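You operate a simulated robot arm through the tools that you are given. There is no shell and no other tool.

You are at the controls of a simulated two-armed robot. One attempt, no reset.

TASK
On the bench top behind the sleeve block, fold the rag in half.

Only the result counts: the job must be done as asked and must still hold three seconds after the hand-in. Knocking over, shifting, dropping, spilling or breaking anything else fails it. Flat cloth is picked up by pressing the open fingertips on it (5 to 10 N) and closing them slowly along it; thin cloth reads only 2 to 8 mm in the jaws.

THE ROBOT
Two 7-joint arms with two-finger parallel grippers on one trunk, on a base that drives. Base frame: it is fixed to the floor where the robot stands at the start and does not move with it; the origin is under the middle of the robot, x ahead of it, y to its left, z up; the surface under the hand at the start is at about z = 900. Readings come in mm, rad, newtons and seconds.
The left shoulder is at the start at [60, 143, 926], the right one opposite. With the tool pointing down near the work surface each hand reaches from about 280 to 700 mm from the robot's upright axis, wherever it stands, measured 20 degrees to its own side. Places, roughly: bench top behind the sleeve block [500, 0, 900]. Payload 1.57 kg a hand.
The tool frame of a hand sits at the grasp point between the pads (the TCP): z along the fingers, y along the line on which they close. The tips reach 30 mm beyond it. Largest opening 110 mm; finger width 24, thickness 12; the body of the gripper, 48 by 112 mm, starts 78 mm behind the TCP.
Orientation is that of the tool frame in the base frame, as a unit quaternion [w, x, y, z]. With the fingers straight down and closing along the base's y, the tool's x points along the base's -x, its y along +y and its z along -z.

THE INTERFACE
- The arms move only by the tool play_rows. It takes "left_deltas", "right_deltas" or both (then of equal length, played together; a hand with none holds still); each is text: rows parted by semicolons, each of 6 numbers parted by spaces: the shift along the tool's x, y, z in m, then the turn, a rotation vector about the tool's x, y, z in rad. In form: tx ty tz ax ay az; .... A call has 1 to 20 rows; each row is the pose to reach, as a shift and turn from the pose commanded when the call began, along the tool's axes at that moment. "left_jaw" and "right_jaw" are, for a hand that has rows, the opening, from 0 (shut) to 1 (fully open), set as the call begins (left out, the last holds). Each row takes 0.2 s and may step no farther than 50 mm and 0.15 rad from the row before; otherwise, or with a gripper value out of range, the whole call is refused. Where a pose cannot be reached the arm comes as near as it can. A force on the tool above 40 N (or 10 N above the force at the start of the call, whichever is more), or a blocked arm, ends the call early, and 0.2 s more pass. Each finger travels about 45 mm/s and halts on what it meets, pressing with about 23 N; the grip force reading is that of the motor and also rises with nothing between the fingers. The clock runs only during rows and for 0.2 s after the last one: add rows that repeat a pose to give the fingers time. The reply holds the time, the measured pose of the TCP, the force on the tool along the base axes, the opening and the grip force, in the units named above and with some noise, with the torque about the TCP (base axes, N m) and any sound that the robot's microphone picked up, and new pictures: "show" is both (left out), scene, wrist or none (wrist: the cameras of the hands that moved).
- Cameras (640 x 400 px; columns grow to the right, rows downward): "scene" is now at [50.3, 7.3, 1541]; the picture's right is [0.12, -0.99, 0.00], its down [-0.72, -0.09, -0.69] and it looks along [0.68, 0.08, -0.73] (base axes); focal length 268 px, centre (320, 200). "left" rides on the left gripper at [70, -16, -141] in its tool frame; the picture's right is [0.23, 0.97, 0.00], its down [-0.86, 0.20, -0.48] and it looks along [-0.47, 0.11, 0.88] (tool axes); focal length 222 px, centre (320, 200). "right" rides on the right gripper at [70, 16, -141] in its tool frame; the picture's right is [-0.23, 0.97, 0.00], its down [-0.85, -0.20, -0.48] and it looks along [-0.47, -0.11, 0.88] (tool axes); focal length 222 px, centre (320, 200). There is no depth. A picture from a camera that has moved, and an enlarged one, comes with that camera's place and axes in the base frame and with its lens.
- raise_lower(by): slides the trunk up (or, below 0, down) by that many mm; the arms and the scene camera ride with it, the base frame stays. It gives what a move gives, with no picture.
- steer(legs): drives the robot by 1 to 6 legs, each [ahead, left, turn to the left] in mm, mm and rad, along the robot's own axes; the way and the turn of a leg run together, so that a leg with both is an arc; at most 1500 mm and 3.142 rad a leg. The arms and the cameras ride along, it lands a little off, and it stops where it bumps. It gives what a move gives, and a new picture of the scene camera.
- turn_head(pan, tilt): turns the head with the scene camera to pan (to the left, within 1.501 rad either way) and tilt (down, from -0.506 to 1.204), counted from straight ahead of the robot. It gives what a move gives, and a new picture of the scene camera.
- zoom(camera, box): a new picture of the part [left, top, right, bottom] of that camera's present view, enlarged. No time passes.
- close_job(): hands the job in; it is judged then, once.

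Nothing tells you exact positions but the pictures and the camera data. Unless the task says otherwise, let go and move clear before handing in.

The tools are called after "Call:" as a command line: name --argument value ..., lists and objects as JSON in quotes. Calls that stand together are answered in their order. play_rows: Moves the arms, as the interface text tells. Its arguments: {"type":"object","properties":{"left_deltas":{"type":"string"},"left_jaw":{"type":"number"},"right_deltas":{"type":"string"},"right_jaw":{"type":"number"},"show":{"type":"string","enum":["both","scene","wrist","none"]}},"required":[]} The other tools are called the same way: raise_lower (by) slides the trunk up or down; steer (legs) drives the base; turn_head (pan, tilt) turns the head that bears the scene camera; zoom (camera, box) takes an enlarged picture of a part of a camera's view; close_job () hands the job in.

At the start:

```text
time: 0.0
left_eef_pos: [527.6, 173.2, 1017.4]
left_ee_rot: [0.0, 0.0, 1.0, 0.0]
left_force: [0.4, -0.3, 0.4]
left_wrist_torque: [0.0, 0.01, -0.03]
left_opening: 110.1
left_finger_force: 0.1
right_eef_pos: [504.6, -225.2, 1018.7]
right_ee_rot: [0.001, 0.001, 1.0, 0.0]
right_force: [-0.7, 0.4, 0.4]
right_wrist_torque: [-0.01, -0.03, -0.01]
right_opening: 109.7
right_finger_force: 0.1
trunk travel left (down, up): [-525.0, 65.0]
robot x, y, heading: [4.7, 0.7, 0.002]
head pan, tilt: [0.117, 0.812]
```

scene: 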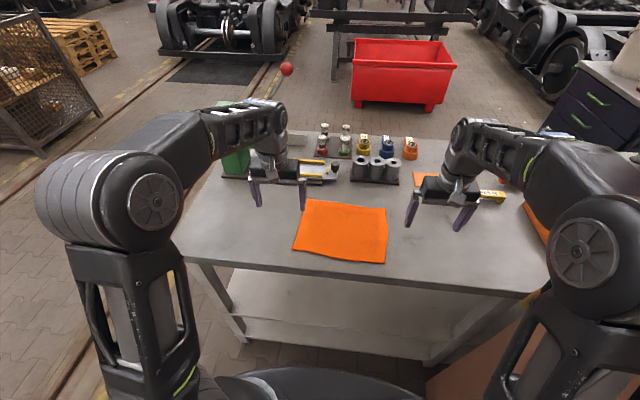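
right: 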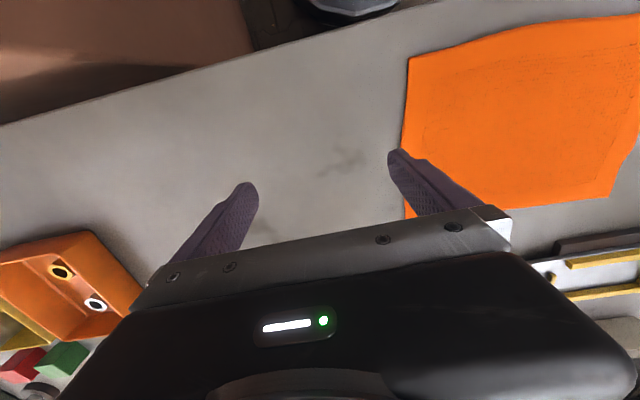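
left: 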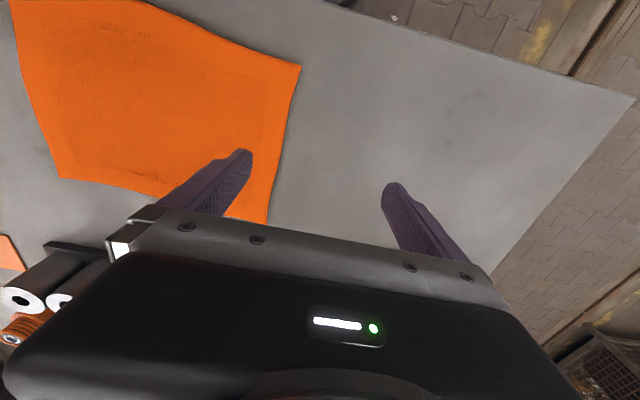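

The orange rag lies flat on the bench, about x 440–645 and y -130–130, between the two hands. The sleeve block and other items stand beyond it. I'll zoom in to fix its corners before moving.

Call:
zoom --camera "scene" --box '[260, 180, 420, 280]'

Call:
zoom --camera "scene" --box '[220, 100, 540, 300]'

```text
4.00 times, centred on (340, 230) of scene
camera zoom: at [50.3, 7.3, 1541.0], right [0.12, -0.99, 0.0], down [-0.72, -0.09, -0.69], along [0.68, 0.08, -0.73], focal length 1070 px, centre (240, 80)
```

zoom: 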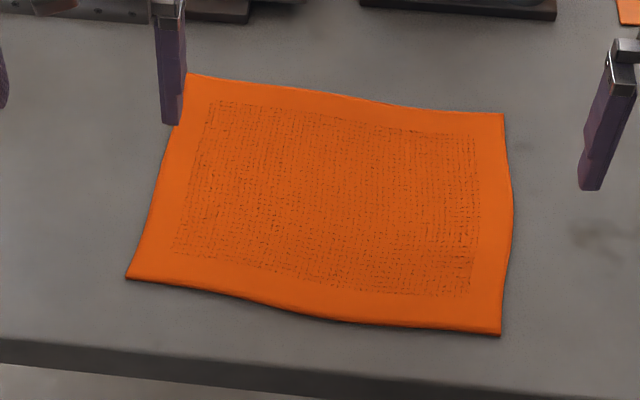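

```text
2.00 times, centred on (380, 200) of scene
camera zoom: at [50.3, 7.3, 1541.0], right [0.12, -0.99, 0.0], down [-0.72, -0.09, -0.69], along [0.68, 0.08, -0.73], focal length 535 px, centre (200, 200)
```

zoom: 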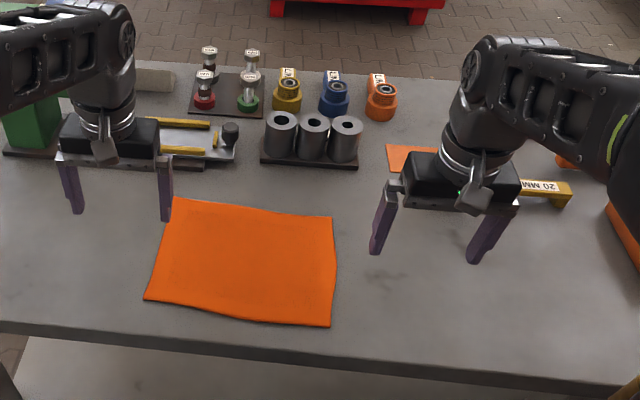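

The rag's corners work out to about TL (653,123), TR (638,-134), BL (452,135) and BR (438,-122), so it is roughly 257 × 201 mm. I plan to bring the far edge over onto the near edge with both hands. First I'll hover the half-closed grippers over the far corners and check the positions.

Call:
play_rows --left_deltas "-0.023 -0.0154 0 0 0 0; -0.046 -0.031 0 0 0 0; -0.069 -0.046 0 0 0 0; -0.092 -0.062 0 0 0 0; -0.1142 -0.077 0 0 0 0; -0.1142 -0.077 0.03 0 0 0; -0.1142 -0.077 0.05 0 0 0; -0.1142 -0.077 0.05 0 0 0" --right_deltas "-0.025 0.024 0 0 0 0; -0.050 0.048 0 0 0 0; -0.075 0.072 0 0 0 0; -0.100 0.096 0 0 0 0; -0.1254 0.1202 0 0 0 0; -0.1254 0.1202 0.03 0 0 0; -0.1254 0.1202 0.051 0 0 0; -0.1254 0.1202 0.051 0 0 0" --left_jaw 0.32 --right_jaw 0.32 --show "both"

```text
time: 1.8
left_eef_pos: [643.1, 95.2, 968.7]
left_ee_rot: [0.0, 0.0, 1.0, 0.0]
left_force: [-0.4, 0.2, -0.5]
left_wrist_torque: [-0.04, 0.02, 0.05]
left_opening: 35.5
left_finger_force: 0.0
left hand out of reach, approached as far as the arm can: row 5
right_eef_pos: [627.8, -104.5, 965.8]
right_ee_rot: [0.001, 0.0, 1.0, 0.0]
right_force: [0.3, 0.7, 0.3]
right_wrist_torque: [-0.02, 0.01, 0.03]
right_opening: 35.3
right_finger_force: 0.0
trunk travel left (down, up): [-525.0, 65.0]
robot x, y, heading: [2.8, -1.7, -0.003]
head pan, tilt: [0.117, 0.812]
camera scene: at [50.5, 7.0, 1541.0], right [0.12, -0.99, 0.0], down [-0.72, -0.09, -0.69], along [0.68, 0.08, -0.73], focal length 268 px, centre (320, 200)
camera right: at [557.5, -87.7, 1107.3], right [0.23, 0.97, 0.0], down [0.85, -0.2, 0.48], along [0.47, -0.11, -0.88], focal length 222 px, centre (320, 200)
camera left: at [573.9, 79.7, 1109.9], right [-0.23, 0.97, 0.0], down [0.86, 0.2, 0.48], along [0.47, 0.11, -0.88], focal length 222 px, centre (320, 200)
```

scene: 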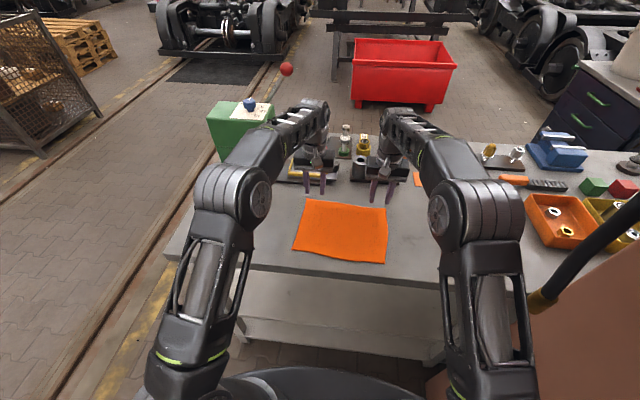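
right: 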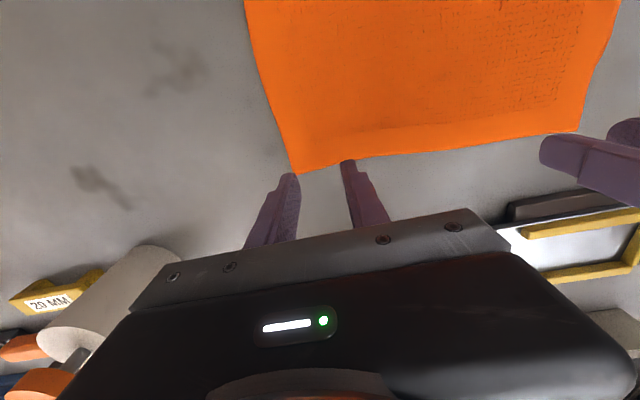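
left: 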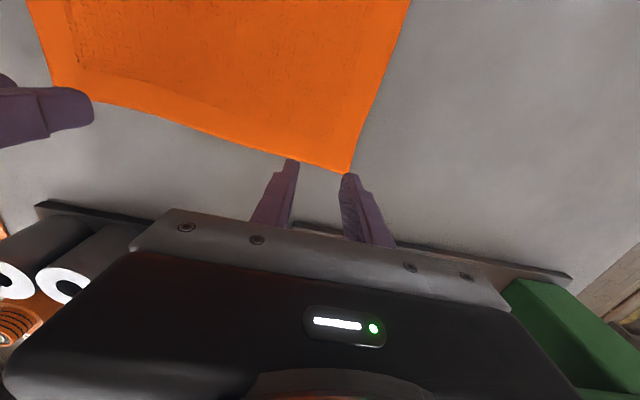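

The wrist cameras agree to within a few mm: TL is about (650,127) and TR about (633,-131). Before touching the cloth I'll rehearse the end pose in the air, with the hands back over the near edge and the fingers tilted forward about 60°, to see whether the arms can reach it.

Call:
play_rows --left_deltas "0.024 0.002 -0.01 0 -0.13 0; 0.048 0.004 -0.02 0 -0.26 0; 0.072 0.006 -0.03 0 -0.39 0; 0.096 0.008 -0.03 0 -0.52 0; 0.12 0.010 -0.03 0 -0.65 0; 0.144 0.010 -0.02 0 -0.78 0; 0.168 0.010 -0.01 0 -0.91 0; 0.190 0.010 0 0 -1.04 0; 0.190 0.010 0 0 -1.04 0" --right_deltas "0.024 0.002 -0.01 0 -0.13 0; 0.048 0.004 -0.02 0 -0.26 0; 0.072 0.006 -0.03 0 -0.39 0; 0.096 0.008 -0.03 0 -0.52 0; 0.12 0.010 -0.03 0 -0.65 0; 0.144 0.010 -0.02 0 -0.78 0; 0.168 0.010 -0.01 0 -0.91 0; 0.190 0.010 0 0 -1.04 0; 0.190 0.010 0 0 -1.04 0" --show "both"

```text
time: 3.8
left_eef_pos: [495.4, 81.3, 973.3]
left_ee_rot: [0.498, 0.002, 0.867, -0.001]
left_force: [0.5, 0.0, -1.3]
left_wrist_torque: [0.06, -0.01, 0.05]
left_opening: 35.1
left_finger_force: 0.1
left hand out of reach, approached as far as the arm can: row 7, 8, 9
right_eef_pos: [485.3, -66.3, 974.1]
right_ee_rot: [0.498, 0.0, 0.867, 0.001]
right_force: [0.0, -1.4, 0.8]
right_wrist_torque: [0.03, -0.02, 0.07]
right_opening: 35.1
right_finger_force: 0.0
right hand out of reach, approached as far as the arm can: row 7, 8, 9
trunk travel left (down, up): [-525.0, 65.0]
robot x, y, heading: [-1.1, -3.9, -0.001]
head pan, tilt: [0.117, 0.812]
camera scene: at [48.6, 4.6, 1541.4], right [0.12, -0.99, 0.0], down [-0.72, -0.08, -0.69], along [0.68, 0.08, -0.73], focal length 268 px, centre (320, 200)
camera right: at [326.3, -50.2, 984.1], right [0.11, 0.97, 0.2], down [0.02, -0.2, 0.98], along [0.99, -0.11, -0.04], focal length 222 px, centre (320, 200)
camera left: at [338.2, 65.8, 985.5], right [-0.11, 0.97, -0.2], down [0.02, 0.2, 0.98], along [0.99, 0.11, -0.04], focal length 222 px, centre (320, 200)
```

scene: 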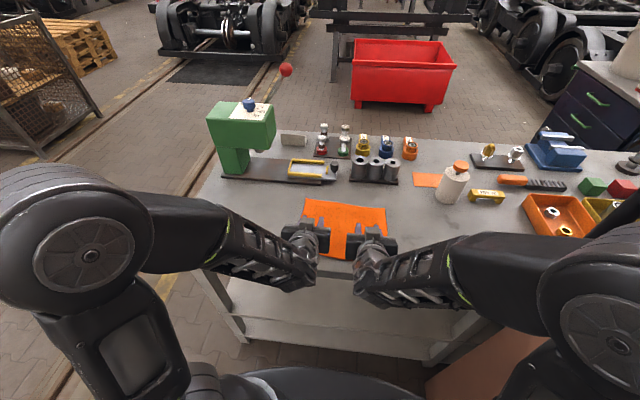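
right: 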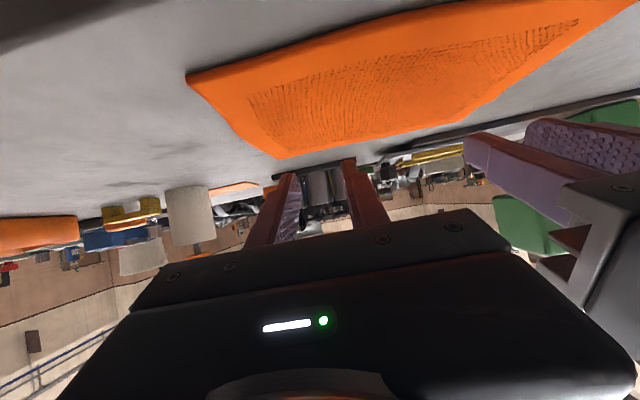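
left: 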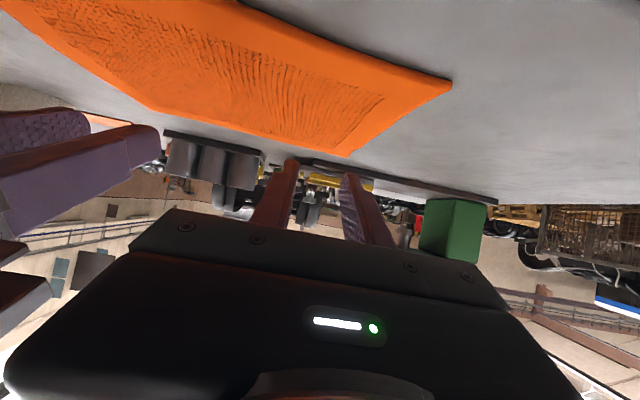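

Tilted 60°, the hands only come back to about x≈490, while the end of the fold needs x≈430. I'll test whether backing the base about 70 mm makes the end pose reachable; nothing is held and the hands are clear of the bench.

Call:
steer --legs '[[-70, 0, 0]]'

```text
time: 4.8
left_eef_pos: [425.8, 84.2, 973.2]
left_ee_rot: [0.497, 0.0, 0.868, 0.0]
left_force: [-0.7, 0.1, 0.6]
left_wrist_torque: [-0.02, -0.02, 0.01]
left_opening: 35.1
left_finger_force: 0.0
right_eef_pos: [414.5, -64.1, 974.1]
right_ee_rot: [0.498, 0.001, 0.867, -0.001]
right_force: [-0.8, -1.2, -0.9]
right_wrist_torque: [0.01, 0.01, 0.01]
right_opening: 35.2
right_finger_force: 0.2
trunk travel left (down, up): [-525.0, 65.0]
robot x, y, heading: [-71.7, 3.7, 0.004]
head pan, tilt: [0.117, 0.812]
camera scene: at [-21.5, 7.4, 1541.1], right [0.12, -0.99, 0.0], down [-0.72, -0.09, -0.69], along [0.68, 0.08, -0.72], focal length 268 px, centre (320, 200)
```

scene: 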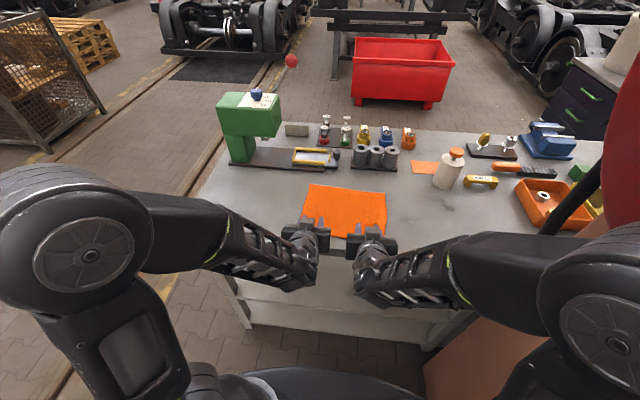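

The base moved back cleanly. Next I'll check that from here the hands can spread to about y≈±100 and go lower with the same tilt.

Call:
play_rows --left_deltas "0.011 0.0105 0.009 0 0 0; 0.0222 0.021 0.0175 0 0 0; 0.0222 0.021 0.0175 0 0 0" --right_deltas "0.011 -0.0155 0.0095 0 0 0; 0.0224 -0.031 0.0193 0 0 0; 0.0224 -0.031 0.0193 0 0 0" --show "scene"

```text
time: 5.6
left_eef_pos: [435.4, 102.4, 942.7]
left_ee_rot: [0.496, 0.0, 0.868, 0.001]
left_force: [-0.4, 0.9, 0.6]
left_wrist_torque: [0.01, 0.01, 0.02]
left_opening: 35.2
left_finger_force: 0.0
left hand out of reach, approached as far as the arm can: row 1, 2, 3
right_eef_pos: [430.0, -91.3, 943.2]
right_ee_rot: [0.497, 0.0, 0.868, 0.0]
right_force: [0.6, -0.1, 0.1]
right_wrist_torque: [0.0, -0.02, -0.01]
right_opening: 35.0
right_finger_force: 0.0
right hand out of reach, approached as far as the arm can: row 1, 2, 3
trunk travel left (down, up): [-525.0, 65.0]
robot x, y, heading: [-69.6, 0.5, -0.004]
head pan, tilt: [0.117, 0.812]
camera scene: at [-20.1, 7.4, 1541.0], right [0.12, -0.99, 0.0], down [-0.72, -0.09, -0.69], along [0.68, 0.08, -0.73], focal length 268 px, centre (320, 200)
```

scene: 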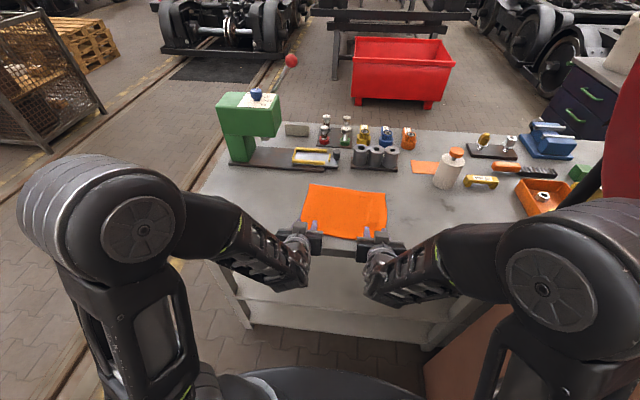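

With the base about 90 mm back, the full end pose should be in reach, so I can back up at the top of the fold. For now I'll lift, drive forward again and return to the far corners.

Call:
play_rows --left_deltas "-0.015 0 -0.0085 0 0 0; -0.030 0 -0.017 0 0 0; -0.030 0 -0.017 0 0 0" --right_deltas "-0.015 0 -0.0085 0 0 0; -0.030 0 -0.017 0 0 0; -0.030 0 -0.017 0 0 0" --show "none"

Call:
steer --legs '[[72, 0, 0]]'

```text
time: 6.6
left_eef_pos: [439.3, 129.3, 976.6]
left_ee_rot: [0.497, -0.012, 0.868, -0.002]
left_force: [0.2, 0.0, -0.6]
left_wrist_torque: [0.03, 0.0, 0.0]
left_opening: 35.1
left_finger_force: 0.0
right_eef_pos: [436.8, -62.0, 974.6]
right_ee_rot: [0.492, -0.016, 0.87, -0.004]
right_force: [-0.3, 0.7, 0.1]
right_wrist_torque: [0.0, 0.05, 0.0]
right_opening: 35.1
right_finger_force: 0.0
trunk travel left (down, up): [-525.0, 65.0]
robot x, y, heading: [-63.5, 8.9, 0.02]
head pan, tilt: [0.117, 0.812]
stopped in row 3 (left hand): the arm was blocked; the commanded pose is now the measured one
```

```text
time: 7.4
left_eef_pos: [445.8, 129.2, 979.2]
left_ee_rot: [0.498, -0.01, 0.867, -0.002]
left_force: [0.0, 0.8, 0.0]
left_wrist_torque: [0.02, -0.05, 0.01]
left_opening: 35.3
left_finger_force: 0.0
right_eef_pos: [441.8, -60.1, 977.1]
right_ee_rot: [0.496, -0.015, 0.868, -0.003]
right_force: [1.3, 0.9, 0.6]
right_wrist_torque: [-0.01, 0.0, 0.03]
right_opening: 35.4
right_finger_force: 0.0
trunk travel left (down, up): [-525.0, 65.0]
robot x, y, heading: [-55.1, 11.4, 0.016]
head pan, tilt: [0.117, 0.812]
stopped in leg 1: the robot was blocked; the commanded pose is now the measured one
camera scene: at [-9.8, 34.2, 1541.7], right [0.13, -0.99, 0.01], down [-0.72, -0.11, -0.69], along [0.68, 0.08, -0.72], focal length 268 px, centre (320, 200)
```

scene: 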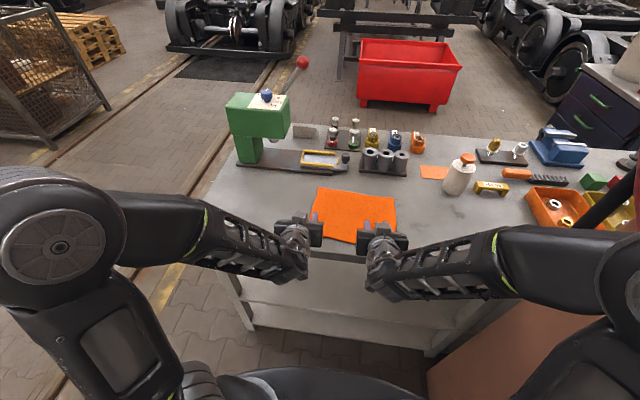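

The left arm reports a block and the robot has been pushed about 10 mm to the left, so something is in contact. I'll look around with the head before moving anything else.

Call:
turn_head --pan -0.7 --tilt 0.9

```text
time: 8.5
left_eef_pos: [446.5, 129.5, 979.4]
left_ee_rot: [0.498, -0.011, 0.867, -0.002]
left_force: [0.6, -0.3, 0.7]
left_wrist_torque: [-0.02, 0.0, 0.01]
left_opening: 35.1
left_finger_force: 0.1
right_eef_pos: [442.6, -61.3, 977.7]
right_ee_rot: [0.495, -0.015, 0.869, -0.003]
right_force: [0.3, 0.1, -0.4]
right_wrist_torque: [0.01, -0.07, 0.04]
right_opening: 34.9
right_finger_force: 0.1
trunk travel left (down, up): [-525.0, 65.0]
robot x, y, heading: [-54.8, 7.4, 0.018]
head pan, tilt: [-0.7, 0.901]
camera scene: at [-29.6, -23.2, 1534.9], right [-0.63, -0.78, 0.01], down [-0.61, 0.49, -0.63], along [0.48, -0.4, -0.78], focal length 268 px, centre (320, 200)
```

scene: 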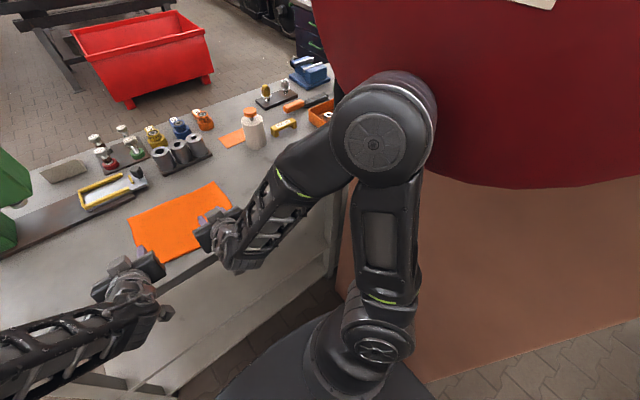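

Call:
turn_head --pan -1.2 --tilt 0.5

```text
time: 9.4
left_eef_pos: [447.4, 130.0, 978.6]
left_ee_rot: [0.497, -0.011, 0.868, -0.002]
left_force: [0.2, -0.1, -0.6]
left_wrist_torque: [0.0, -0.02, 0.04]
left_opening: 35.2
left_finger_force: 0.0
right_eef_pos: [443.8, -60.7, 977.6]
right_ee_rot: [0.496, -0.015, 0.868, -0.003]
right_force: [0.3, 0.2, 0.3]
right_wrist_torque: [-0.03, 0.01, 0.03]
right_opening: 35.3
right_finger_force: 0.1
trunk travel left (down, up): [-525.0, 65.0]
robot x, y, heading: [-55.8, 3.5, 0.019]
head pan, tilt: [-1.201, 0.499]
camera scene: at [-53.8, -59.3, 1569.1], right [-0.93, -0.38, 0.0], down [-0.18, 0.43, -0.88], along [0.33, -0.82, -0.47], focal length 268 px, centre (320, 200)
```

scene: 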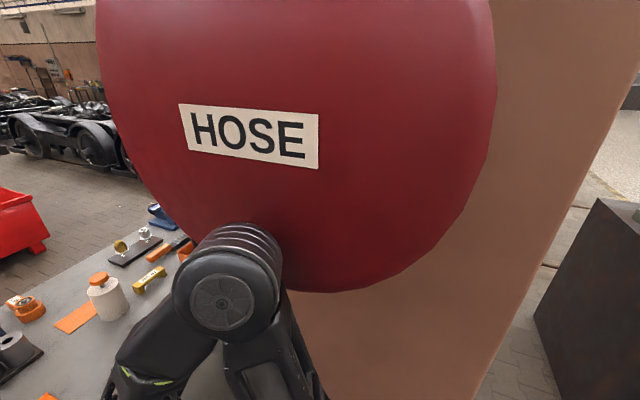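

To the robot's right is a fixed hose reel on a pillar, and the right elbow was pressing on it. I'll slide the base left to free the elbow and get clearance, straighten the heading, and look again.

Call:
steer --legs '[[0, 80, 0], [0, 0, -0.018]]'

```text
time: 10.8
left_eef_pos: [450.1, 187.3, 979.4]
left_ee_rot: [0.496, 0.002, 0.868, -0.002]
left_force: [0.3, 0.2, -0.1]
left_wrist_torque: [-0.01, -0.01, 0.0]
left_opening: 35.2
left_finger_force: 0.0
right_eef_pos: [442.7, -3.2, 974.9]
right_ee_rot: [0.496, -0.002, 0.869, -0.002]
right_force: [0.0, -0.4, 0.4]
right_wrist_torque: [0.01, 0.03, 0.01]
right_opening: 35.3
right_finger_force: 0.0
trunk travel left (down, up): [-525.0, 65.0]
robot x, y, heading: [-57.1, 84.0, -0.004]
head pan, tilt: [-1.201, 0.499]
camera scene: at [-53.1, 0.4, 1568.0], right [-0.93, -0.36, 0.0], down [-0.17, 0.45, -0.88], along [0.31, -0.82, -0.48], focal length 268 px, centre (320, 200)
```

scene: 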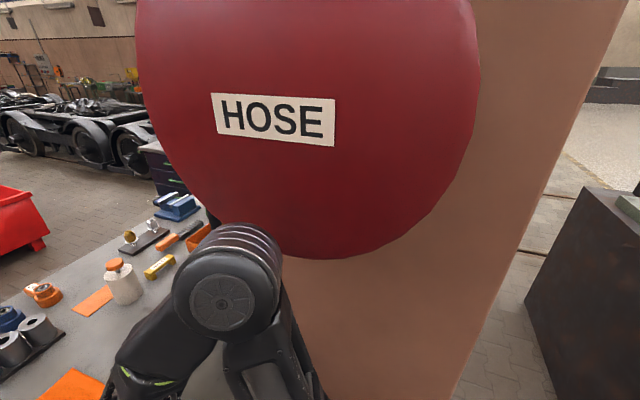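

Now the robot stands at y≈84 with the elbow clear of the reel. I'll turn the head back, return the fingers to vertical over the rag, then drive forward so the hands sit above the far corners.

Call:
turn_head --pan -0.1 --tilt 0.812

Call:
play_rows --left_deltas "-0.0076 -0.0112 0.0131 0 0.13 0; -0.0151 -0.0225 0.0262 0 0.26 0; -0.0227 -0.0337 0.0393 0 0.39 0; -0.0302 -0.045 0.0524 0 0.52 0; -0.0378 -0.0562 0.0655 0 0.65 0; -0.0454 -0.0675 0.0786 0 0.78 0; -0.0529 -0.0787 0.0917 0 0.91 0; -0.0605 -0.09 0.1048 0 1.038 0; -0.0605 -0.09 0.1048 0 1.038 0" --right_deltas "-0.0072 -0.0122 0.0125 0 0.13 0; -0.0144 -0.0245 0.0249 0 0.26 0; -0.0216 -0.0367 0.0373 0 0.39 0; -0.0288 -0.049 0.0498 0 0.52 0; -0.036 -0.0612 0.0622 0 0.65 0; -0.0432 -0.0735 0.0747 0 0.78 0; -0.0504 -0.0857 0.0871 0 0.91 0; -0.0575 -0.098 0.0996 0 1.038 0; -0.0575 -0.098 0.0996 0 1.038 0" --show "scene"

```text
time: 12.2
left_eef_pos: [450.1, 187.9, 979.3]
left_ee_rot: [0.496, 0.001, 0.868, -0.001]
left_force: [-0.3, -0.5, -0.1]
left_wrist_torque: [0.01, 0.0, 0.02]
left_opening: 35.1
left_finger_force: 0.0
right_eef_pos: [442.8, -3.2, 974.4]
right_ee_rot: [0.495, -0.003, 0.869, -0.001]
right_force: [0.5, 0.4, 0.2]
right_wrist_torque: [0.0, 0.0, 0.05]
right_opening: 35.1
right_finger_force: 0.0
trunk travel left (down, up): [-525.0, 65.0]
robot x, y, heading: [-56.7, 87.4, -0.002]
head pan, tilt: [-0.099, 0.812]
camera scene: at [-6.0, 76.9, 1541.0], right [-0.1, -0.99, 0.0], down [-0.72, 0.08, -0.69], along [0.68, -0.07, -0.73], focal length 268 px, centre (320, 200)
```

scene: 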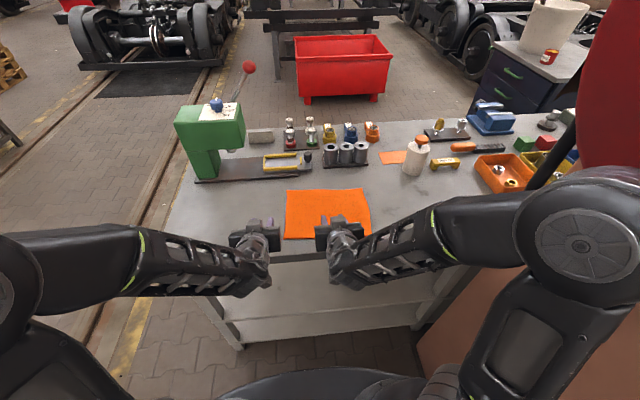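

```text
time: 14.2
left_eef_pos: [570.2, 97.3, 977.4]
left_ee_rot: [-0.001, 0.003, 1.0, -0.001]
left_force: [-0.1, 1.1, -0.5]
left_wrist_torque: [0.01, -0.02, 0.03]
left_opening: 35.1
left_finger_force: 0.0
right_eef_pos: [558.3, -99.6, 975.6]
right_ee_rot: [-0.002, -0.001, 1.0, -0.003]
right_force: [-0.1, 0.8, 0.0]
right_wrist_torque: [0.01, -0.01, 0.0]
right_opening: 35.2
right_finger_force: 0.1
trunk travel left (down, up): [-525.0, 65.0]
robot x, y, heading: [-56.2, 84.9, -0.009]
head pan, tilt: [-0.099, 0.812]
camera scene: at [-7.3, 77.5, 1541.1], right [-0.1, -0.99, 0.0], down [-0.72, 0.07, -0.69], along [0.69, -0.07, -0.72], focal length 268 px, centre (320, 200)
```

scene: 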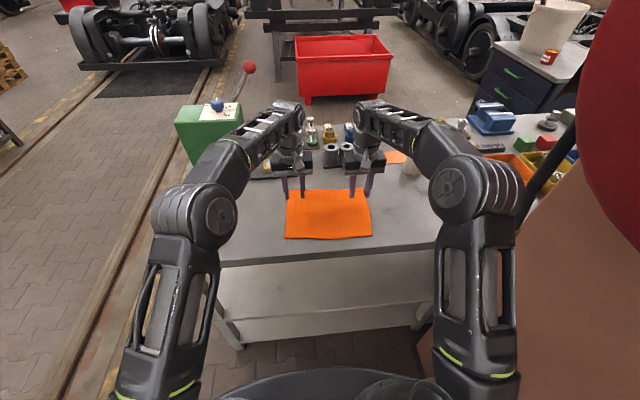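

Fingers are vertical again and the rag hasn't moved. I'll drive forward about 68 mm to bring the hands over the far edge.

Call:
steer --legs '[[68, 0, 0.006]]'

Call:
play_rows --left_deltas "0 0 0 0 0 0" --right_deltas "0 0 0 0 0 0" --show "both"

```text
time: 15.2
left_eef_pos: [639.5, 101.5, 975.8]
left_ee_rot: [0.0, -0.002, 1.0, 0.0]
left_force: [0.8, 0.2, -0.8]
left_wrist_torque: [0.02, 0.01, 0.01]
left_opening: 35.4
left_finger_force: 0.1
right_eef_pos: [628.2, -96.5, 973.6]
right_ee_rot: [-0.002, -0.005, 1.0, -0.002]
right_force: [0.9, 0.2, 0.0]
right_wrist_torque: [0.01, 0.02, -0.01]
right_opening: 35.0
right_finger_force: 0.1
trunk travel left (down, up): [-525.0, 65.0]
robot x, y, heading: [10.3, 84.3, 0.001]
head pan, tilt: [-0.099, 0.812]
camera scene: at [63.1, 77.2, 1540.9], right [-0.1, -1.0, 0.0], down [-0.72, 0.07, -0.69], along [0.68, -0.07, -0.73], focal length 268 px, centre (320, 200)
```

scene: 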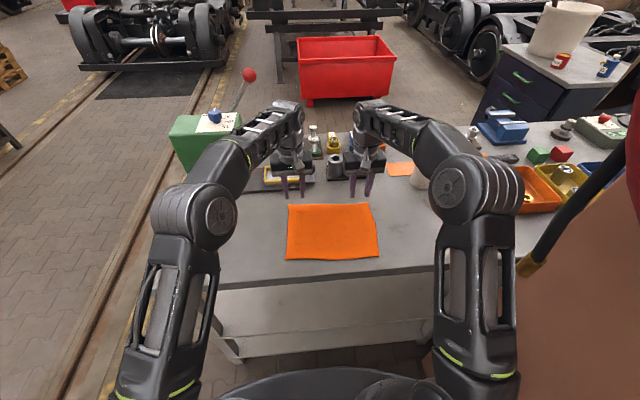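

```text
time: 15.6
left_eef_pos: [639.2, 100.1, 976.5]
left_ee_rot: [-0.001, -0.002, 1.0, 0.001]
left_force: [0.4, -0.3, 0.3]
left_wrist_torque: [0.01, -0.02, 0.01]
left_opening: 34.9
left_finger_force: 0.0
right_eef_pos: [627.7, -97.2, 973.7]
right_ee_rot: [-0.003, -0.006, 1.0, -0.002]
right_force: [0.2, 0.5, -0.1]
right_wrist_torque: [0.0, 0.01, 0.0]
right_opening: 35.2
right_finger_force: 0.1
trunk travel left (down, up): [-525.0, 65.0]
robot x, y, heading: [6.8, 85.1, 0.005]
head pan, tilt: [-0.099, 0.812]
camera scene: at [61.7, 77.2, 1541.0], right [-0.1, -1.0, 0.0], down [-0.72, 0.07, -0.69], along [0.68, -0.07, -0.73], focal length 268 px, centre (320, 200)
camera right: at [557.0, -79.7, 1115.0], right [0.22, 0.98, -0.01], down [0.86, -0.19, 0.48], along [0.46, -0.11, -0.88], focal length 222 px, centre (320, 200)
camera left: at [569.2, 85.0, 1118.6], right [-0.23, 0.97, 0.0], down [0.85, 0.2, 0.48], along [0.47, 0.11, -0.88], focal length 222 px, centre (320, 200)
```

scene: 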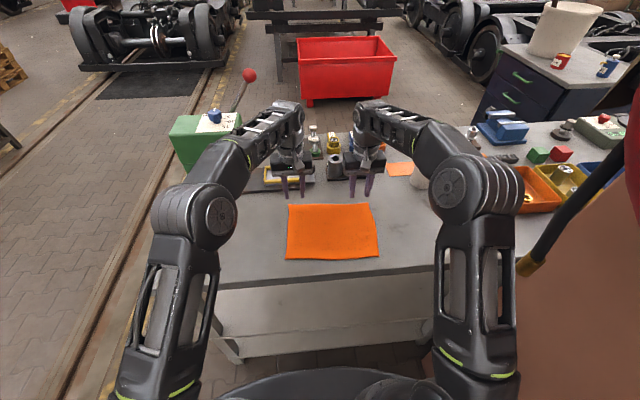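
right: 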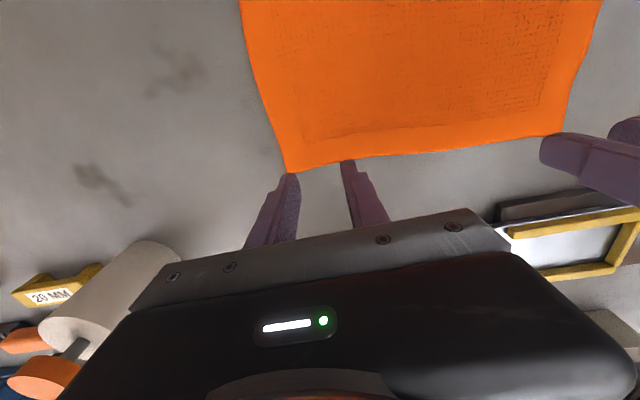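
left: 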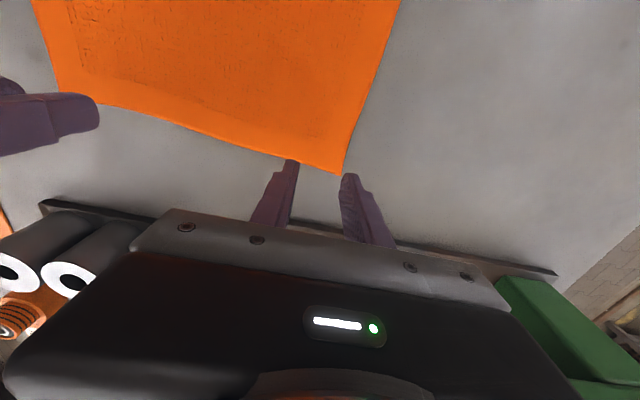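

Corner positions confirmed: TL about (650,127), TR about (631,-131). I'll fine-tune the hands to the grip points and lower them to just above the cloth.

Call:
play_rows --left_deltas "0.0013 -0.0033 0.01 0 0 0; 0.0013 -0.0033 0.025 0 0 0; 0.0013 -0.0033 0.035 0 0 0; 0.0013 -0.0033 0.039 0 0 0; 0.0013 -0.0033 0.039 0 0 0" --right_deltas "0.0044 -0.0041 0.01 0 0 0; 0.0044 -0.0041 0.025 0 0 0; 0.0044 -0.0041 0.034 0 0 0; 0.0044 -0.0041 0.0365 0 0 0; 0.0044 -0.0041 0.0365 0 0 0" --show "wrist"

```text
time: 16.8
left_eef_pos: [637.1, 97.8, 937.2]
left_ee_rot: [0.0, -0.002, 1.0, 0.0]
left_force: [0.4, -0.1, 0.7]
left_wrist_torque: [0.04, -0.02, 0.01]
left_opening: 35.1
left_finger_force: 0.0
right_eef_pos: [622.0, -100.5, 937.6]
right_ee_rot: [-0.002, -0.005, 1.0, -0.003]
right_force: [0.0, -0.4, 0.0]
right_wrist_torque: [-0.01, 0.02, 0.02]
right_opening: 35.2
right_finger_force: 0.1
trunk travel left (down, up): [-525.0, 65.0]
robot x, y, heading: [6.7, 86.0, 0.006]
head pan, tilt: [-0.099, 0.812]
camera right: at [551.8, -84.3, 1078.2], right [0.22, 0.98, -0.01], down [0.86, -0.19, 0.48], along [0.47, -0.11, -0.88], focal length 222 px, centre (320, 200)
camera left: at [567.4, 81.5, 1079.3], right [-0.23, 0.97, 0.0], down [0.85, 0.2, 0.48], along [0.47, 0.11, -0.88], focal length 222 px, centre (320, 200)
```

right: 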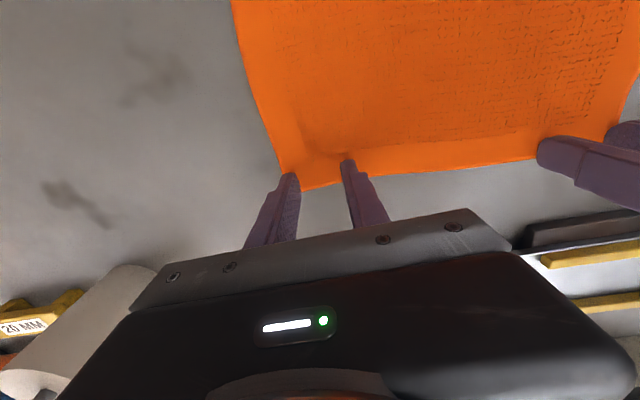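
left: 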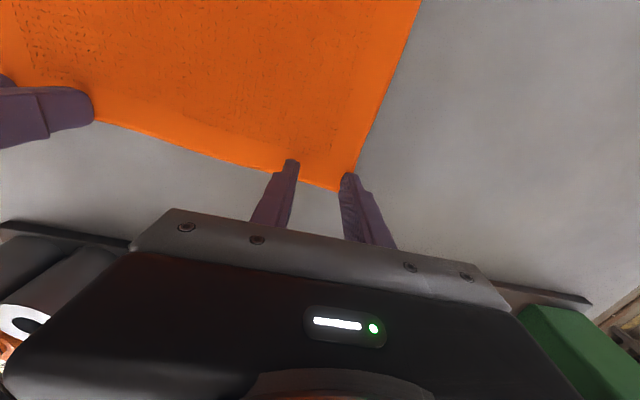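

Call:
zoom --camera "left" --box '[240, 130, 400, 230]'

Call:
zoom --camera "right" --box '[240, 130, 400, 230]'

```text
4.00 times, centred on (320, 180) of left
camera zoom: at [567.4, 81.5, 1079.3], right [-0.23, 0.97, 0.0], down [0.85, 0.2, 0.48], along [0.47, 0.11, -0.88], focal length 888 px, centre (320, 280)
```

zoom: 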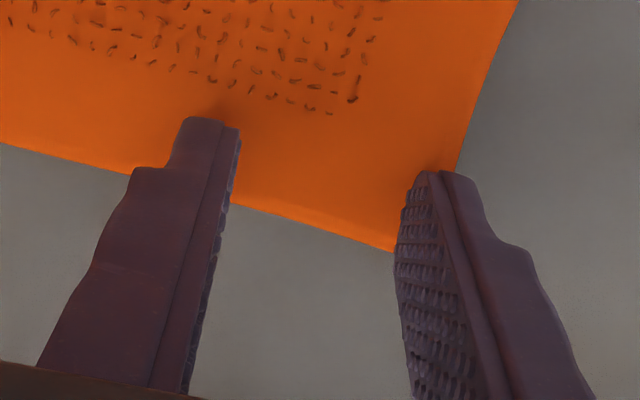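

```text
4.00 times, centred on (320, 180) of right
camera zoom: at [551.8, -84.3, 1078.2], right [0.22, 0.98, -0.01], down [0.86, -0.19, 0.48], along [0.47, -0.11, -0.88], focal length 888 px, centre (320, 280)
```

zoom: 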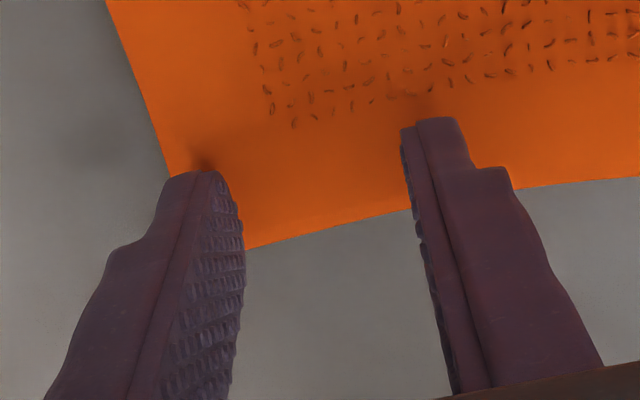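

Both outer fingers are within a couple of mm of the side edges. I'll nudge the hands slightly outward in x (the left one also inward in y), then press down gently in 1 mm steps.

Call:
play_rows --left_deltas "-0.005 -0.0035 0 0 0 0; -0.005 -0.0035 0.002 0 0 0; -0.005 -0.0035 0.003 0 0 0; -0.005 -0.0035 0.004 0 0 0; -0.005 -0.0035 0.005 0 0 0; -0.005 -0.0035 0.006 0 0 0; -0.005 -0.0035 0.006 0 0 0" --right_deltas "-0.006 0.001 0 0 0 0; -0.006 0.001 0.002 0 0 0; -0.006 0.001 0.003 0 0 0; -0.006 0.001 0.004 0 0 0; -0.006 0.001 0.005 0 0 0; -0.006 0.001 0.006 0 0 0; -0.006 0.001 0.006 0 0 0" --show "none"

```text
time: 18.4
left_eef_pos: [642.0, 93.9, 933.4]
left_ee_rot: [0.002, -0.001, 1.0, -0.001]
left_force: [0.8, 0.5, 12.3]
left_wrist_torque: [0.02, 0.04, -0.06]
left_opening: 35.0
left_finger_force: 0.1
right_eef_pos: [628.3, -99.8, 932.7]
right_ee_rot: [0.0, -0.006, 1.0, -0.003]
right_force: [0.9, -1.7, 10.6]
right_wrist_torque: [0.06, 0.0, -0.01]
right_opening: 35.0
right_finger_force: 0.0
trunk travel left (down, up): [-525.0, 65.0]
robot x, y, heading: [9.6, 84.4, 0.005]
head pan, tilt: [-0.099, 0.812]
```

Contact made: about 12 N left and 11 N right. I'll ease off slightly to about 8 N and start closing the jaws in small steps.

Call:
play_rows --left_deltas "0 0 -0.0007 0 0 0; 0 0 -0.0007 0 0 0" --right_deltas "0 0 -0.0004 0 0 0; 0 0 -0.0004 0 0 0" --left_jaw 0.28 --right_jaw 0.28 --show "wrist"

```text
time: 19.0
left_eef_pos: [641.0, 93.5, 932.6]
left_ee_rot: [0.001, -0.001, 1.0, -0.001]
left_force: [0.9, -2.8, 11.1]
left_wrist_torque: [-0.08, 0.04, 0.07]
left_opening: 31.3
left_finger_force: 0.1
right_eef_pos: [627.3, -99.3, 933.0]
right_ee_rot: [0.0, -0.006, 1.0, -0.002]
right_force: [1.1, 1.4, 9.6]
right_wrist_torque: [0.09, 0.03, -0.03]
right_opening: 31.5
right_finger_force: 0.8
trunk travel left (down, up): [-525.0, 65.0]
robot x, y, heading: [10.2, 85.4, 0.006]
head pan, tilt: [-0.099, 0.812]
camera right: at [556.7, -82.6, 1074.0], right [0.22, 0.98, -0.01], down [0.86, -0.19, 0.48], along [0.47, -0.11, -0.88], focal length 222 px, centre (320, 200)
camera left: at [571.4, 77.8, 1075.3], right [-0.23, 0.97, 0.0], down [0.85, 0.2, 0.48], along [0.47, 0.11, -0.88], focal length 222 px, centre (320, 200)
```

right: 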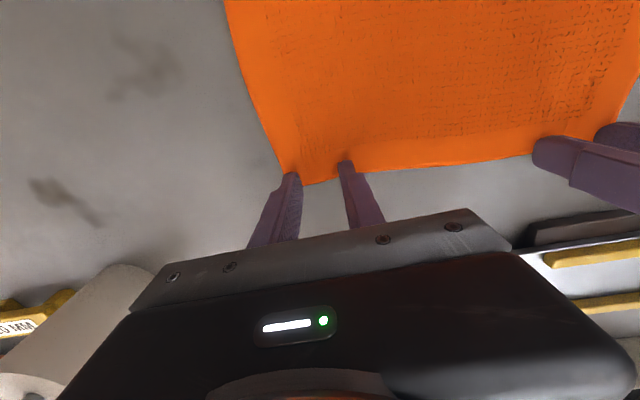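
left: 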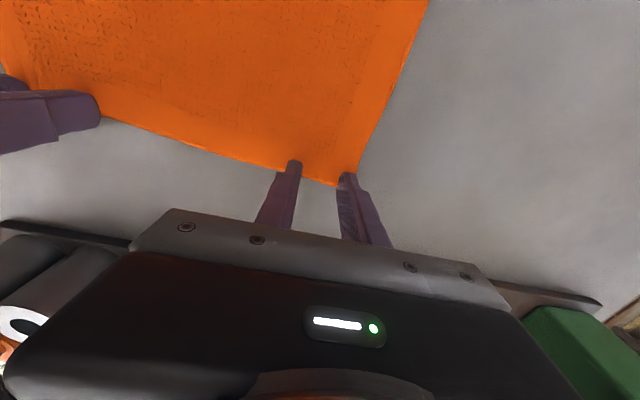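

Call:
play_rows --left_deltas "0 0 -0.0004 0 0 0; 0 0 -0.0004 0 0 0" --right_deltas "0 0 -0.0002 0 0 0; 0 0 -0.0002 0 0 0" --left_jaw 0.24 --right_jaw 0.24 --show "none"

Call:
play_rows --left_deltas "0 0 0 0 0 0; 0 0 0 0 0 0" --right_deltas "0 0 0 0 0 0; 0 0 0 0 0 0" --left_jaw 0.2 --right_jaw 0.2 --show "wrist"

```text
time: 19.6
left_eef_pos: [641.6, 94.4, 933.3]
left_ee_rot: [0.002, -0.001, 1.0, 0.001]
left_force: [-0.9, -2.1, 8.0]
left_wrist_torque: [-0.07, 0.06, 0.04]
left_opening: 27.0
left_finger_force: 0.8
right_eef_pos: [628.1, -99.6, 933.1]
right_ee_rot: [-0.001, -0.005, 1.0, -0.003]
right_force: [-0.3, 2.9, 8.1]
right_wrist_torque: [0.13, 0.05, 0.0]
right_opening: 27.0
right_finger_force: 2.0
trunk travel left (down, up): [-525.0, 65.0]
robot x, y, heading: [14.5, 86.8, 0.0]
head pan, tilt: [-0.099, 0.812]
```

```text
time: 20.2
left_eef_pos: [641.0, 94.9, 934.4]
left_ee_rot: [0.0, -0.001, 1.0, 0.0]
left_force: [-0.5, -1.8, 7.6]
left_wrist_torque: [-0.02, 0.05, -0.04]
left_opening: 22.1
left_finger_force: 0.1
right_eef_pos: [628.6, -99.8, 933.1]
right_ee_rot: [0.0, -0.006, 1.0, -0.003]
right_force: [-0.6, 1.6, 8.7]
right_wrist_torque: [0.1, 0.09, -0.02]
right_opening: 23.0
right_finger_force: 0.1
trunk travel left (down, up): [-525.0, 65.0]
robot x, y, heading: [14.3, 84.5, 0.008]
head pan, tilt: [-0.099, 0.812]
camera right: at [557.2, -83.1, 1074.1], right [0.22, 0.98, -0.01], down [0.86, -0.19, 0.48], along [0.47, -0.11, -0.88], focal length 222 px, centre (320, 200)
camera left: at [571.8, 78.4, 1075.4], right [-0.23, 0.97, 0.0], down [0.85, 0.2, 0.48], along [0.47, 0.11, -0.88], focal length 222 px, centre (320, 200)
```

right: 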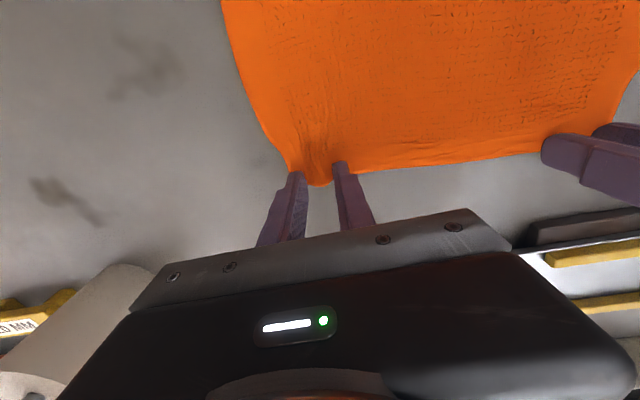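
left: 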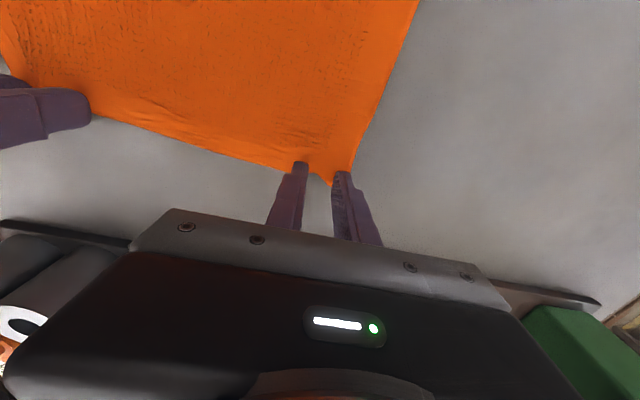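

The cloth is rippling up between the right fingers, and the left is gathering too. I'll keep closing.

Call:
play_rows --left_deltas "0 0 0 0 0 0; 0 0 0 0 0 0" --right_deltas "0 0 0 0 0 0; 0 0 0 0 0 0" --left_jaw 0.16 --right_jaw 0.16 --show "none"

Call:
play_rows --left_deltas "0 0 0 0 0 0; 0 0 0 0 0 0" --right_deltas "0 0 0 0 0 0; 0 0 0 0 0 0" --left_jaw 0.12 --right_jaw 0.12 --show "wrist"

```text
time: 20.8
left_eef_pos: [641.4, 93.9, 933.9]
left_ee_rot: [0.001, -0.001, 1.0, 0.001]
left_force: [1.0, -1.4, 7.0]
left_wrist_torque: [-0.03, 0.05, 0.01]
left_opening: 18.3
left_finger_force: 0.0
right_eef_pos: [628.0, -100.3, 934.0]
right_ee_rot: [0.0, -0.006, 1.0, -0.003]
right_force: [-0.8, 3.0, 10.4]
right_wrist_torque: [0.17, 0.05, -0.01]
right_opening: 18.3
right_finger_force: 2.6
trunk travel left (down, up): [-525.0, 65.0]
robot x, y, heading: [9.9, 84.8, 0.011]
head pan, tilt: [-0.099, 0.812]
```

```text
time: 21.4
left_eef_pos: [641.5, 94.3, 933.9]
left_ee_rot: [0.0, -0.002, 1.0, 0.0]
left_force: [0.4, -0.2, 7.3]
left_wrist_torque: [-0.04, 0.04, 0.02]
left_opening: 13.1
left_finger_force: 0.0
right_eef_pos: [628.4, -100.9, 933.1]
right_ee_rot: [0.0, -0.005, 1.0, -0.004]
right_force: [0.1, 1.0, 11.2]
right_wrist_torque: [0.08, 0.05, -0.01]
right_opening: 13.6
right_finger_force: 0.6
trunk travel left (down, up): [-525.0, 65.0]
robot x, y, heading: [7.2, 86.9, 0.001]
head pan, tilt: [-0.099, 0.812]
camera right: at [557.3, -83.1, 1074.2], right [0.22, 0.98, -0.01], down [0.86, -0.19, 0.48], along [0.47, -0.11, -0.88], focal length 222 px, centre (320, 200)
camera left: at [571.8, 78.5, 1075.5], right [-0.23, 0.97, 0.0], down [0.85, 0.2, 0.48], along [0.47, 0.11, -0.88], focal length 222 px, centre (320, 200)
```

right: 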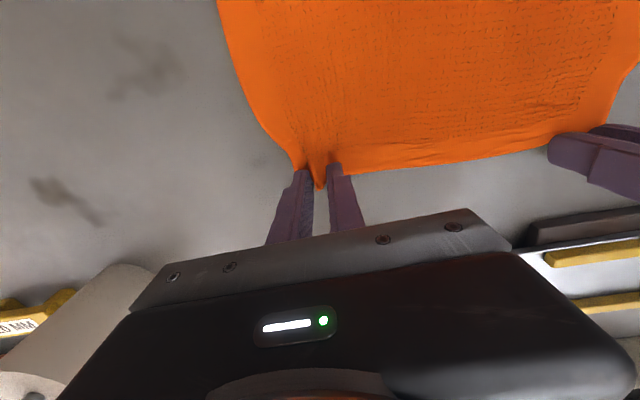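
left: 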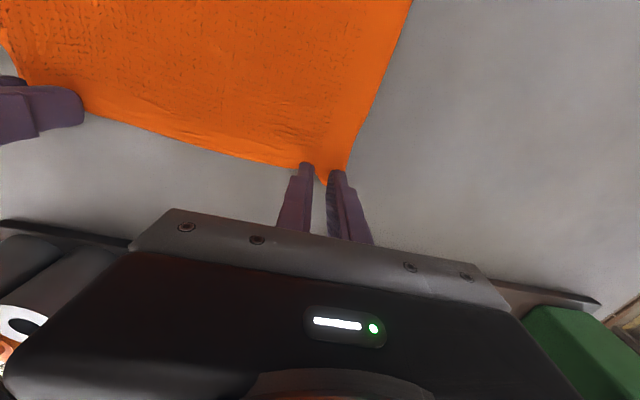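

Call:
zoom --camera "left" --box '[256, 140, 384, 220]'

Call:
zoom --camera "right" --box '[256, 140, 384, 220]'

```text
5.00 times, centred on (320, 180) of left
camera zoom: at [571.8, 78.5, 1075.5], right [-0.23, 0.97, 0.0], down [0.85, 0.2, 0.48], along [0.47, 0.11, -0.88], focal length 1111 px, centre (320, 300)
```

zoom: 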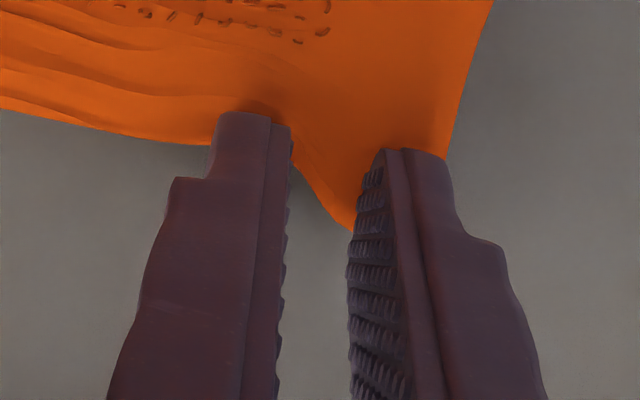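

```text
5.00 times, centred on (320, 180) of right
camera zoom: at [557.3, -83.1, 1074.2], right [0.22, 0.98, -0.01], down [0.86, -0.19, 0.48], along [0.47, -0.11, -0.88], focal length 1111 px, centre (320, 300)
```

zoom: 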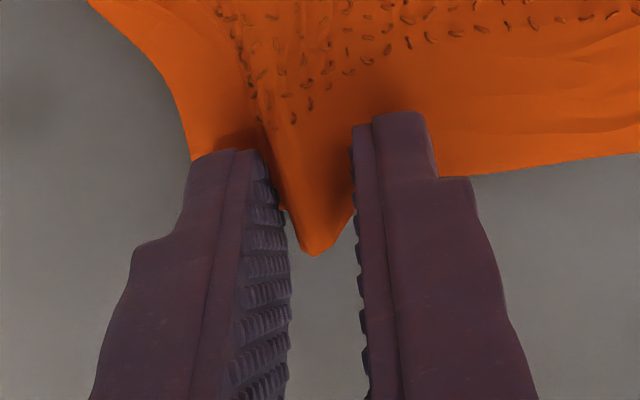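

The right ripple is clearly standing between the pads, but the left one is flatter. I'll press the left a touch more and keep closing.

Call:
play_rows --left_deltas "0 0 0.0004 0 0 0; 0 0 0.0004 0 0 0" --right_deltas "0 0 -0.0003 0 0 0; 0 0 -0.0003 0 0 0" --left_jaw 0.08 --right_jaw 0.08 --show "none"

Call:
play_rows --left_deltas "0 0 0 0 0 0; 0 0 0 0 0 0" --right_deltas "0 0 0 0 0 0; 0 0 0 0 0 0" --left_jaw 0.04 --right_jaw 0.04 --show "wrist"

```text
time: 22.0
left_eef_pos: [641.3, 93.5, 933.1]
left_ee_rot: [0.002, -0.002, 1.0, -0.002]
left_force: [-0.9, -1.7, 10.0]
left_wrist_torque: [-0.03, 0.1, 0.06]
left_opening: 9.6
left_finger_force: 2.9
right_eef_pos: [627.3, -99.4, 933.6]
right_ee_rot: [-0.001, -0.006, 1.0, -0.003]
right_force: [0.5, 1.7, 7.2]
right_wrist_torque: [0.07, 0.04, -0.01]
right_opening: 11.1
right_finger_force: 1.0
trunk travel left (down, up): [-525.0, 65.0]
robot x, y, heading: [7.9, 90.7, 0.005]
head pan, tilt: [-0.099, 0.812]
```

```text
time: 22.6
left_eef_pos: [641.4, 94.5, 932.9]
left_ee_rot: [0.002, -0.001, 1.0, 0.0]
left_force: [0.4, -1.2, 11.4]
left_wrist_torque: [-0.02, 0.08, 0.03]
left_opening: 5.2
left_finger_force: 2.2
right_eef_pos: [627.1, -101.6, 934.1]
right_ee_rot: [-0.001, -0.006, 1.0, -0.002]
right_force: [-0.5, 4.1, 5.3]
right_wrist_torque: [0.13, 0.07, 0.0]
right_opening: 5.7
right_finger_force: 5.4
trunk travel left (down, up): [-525.0, 65.0]
robot x, y, heading: [11.2, 87.1, 0.005]
head pan, tilt: [-0.099, 0.812]
camera right: at [556.8, -83.2, 1074.5], right [0.22, 0.98, -0.01], down [0.86, -0.19, 0.48], along [0.47, -0.11, -0.88], focal length 222 px, centre (320, 200)
camera left: at [572.1, 78.7, 1075.2], right [-0.23, 0.97, 0.0], down [0.85, 0.2, 0.48], along [0.47, 0.11, -0.88], focal length 222 px, centre (320, 200)
```

right: 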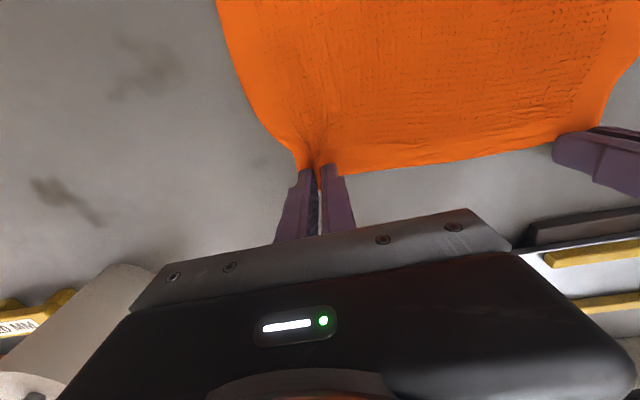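
left: 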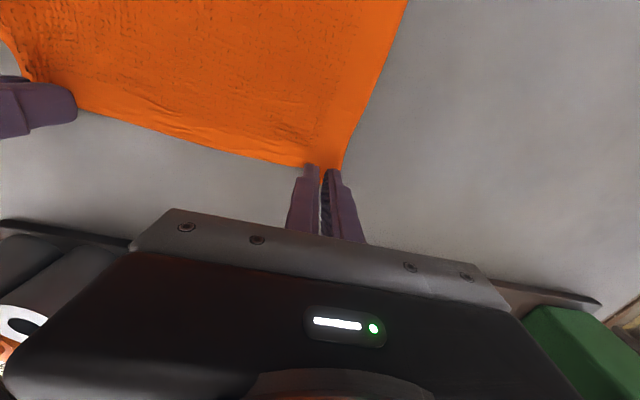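

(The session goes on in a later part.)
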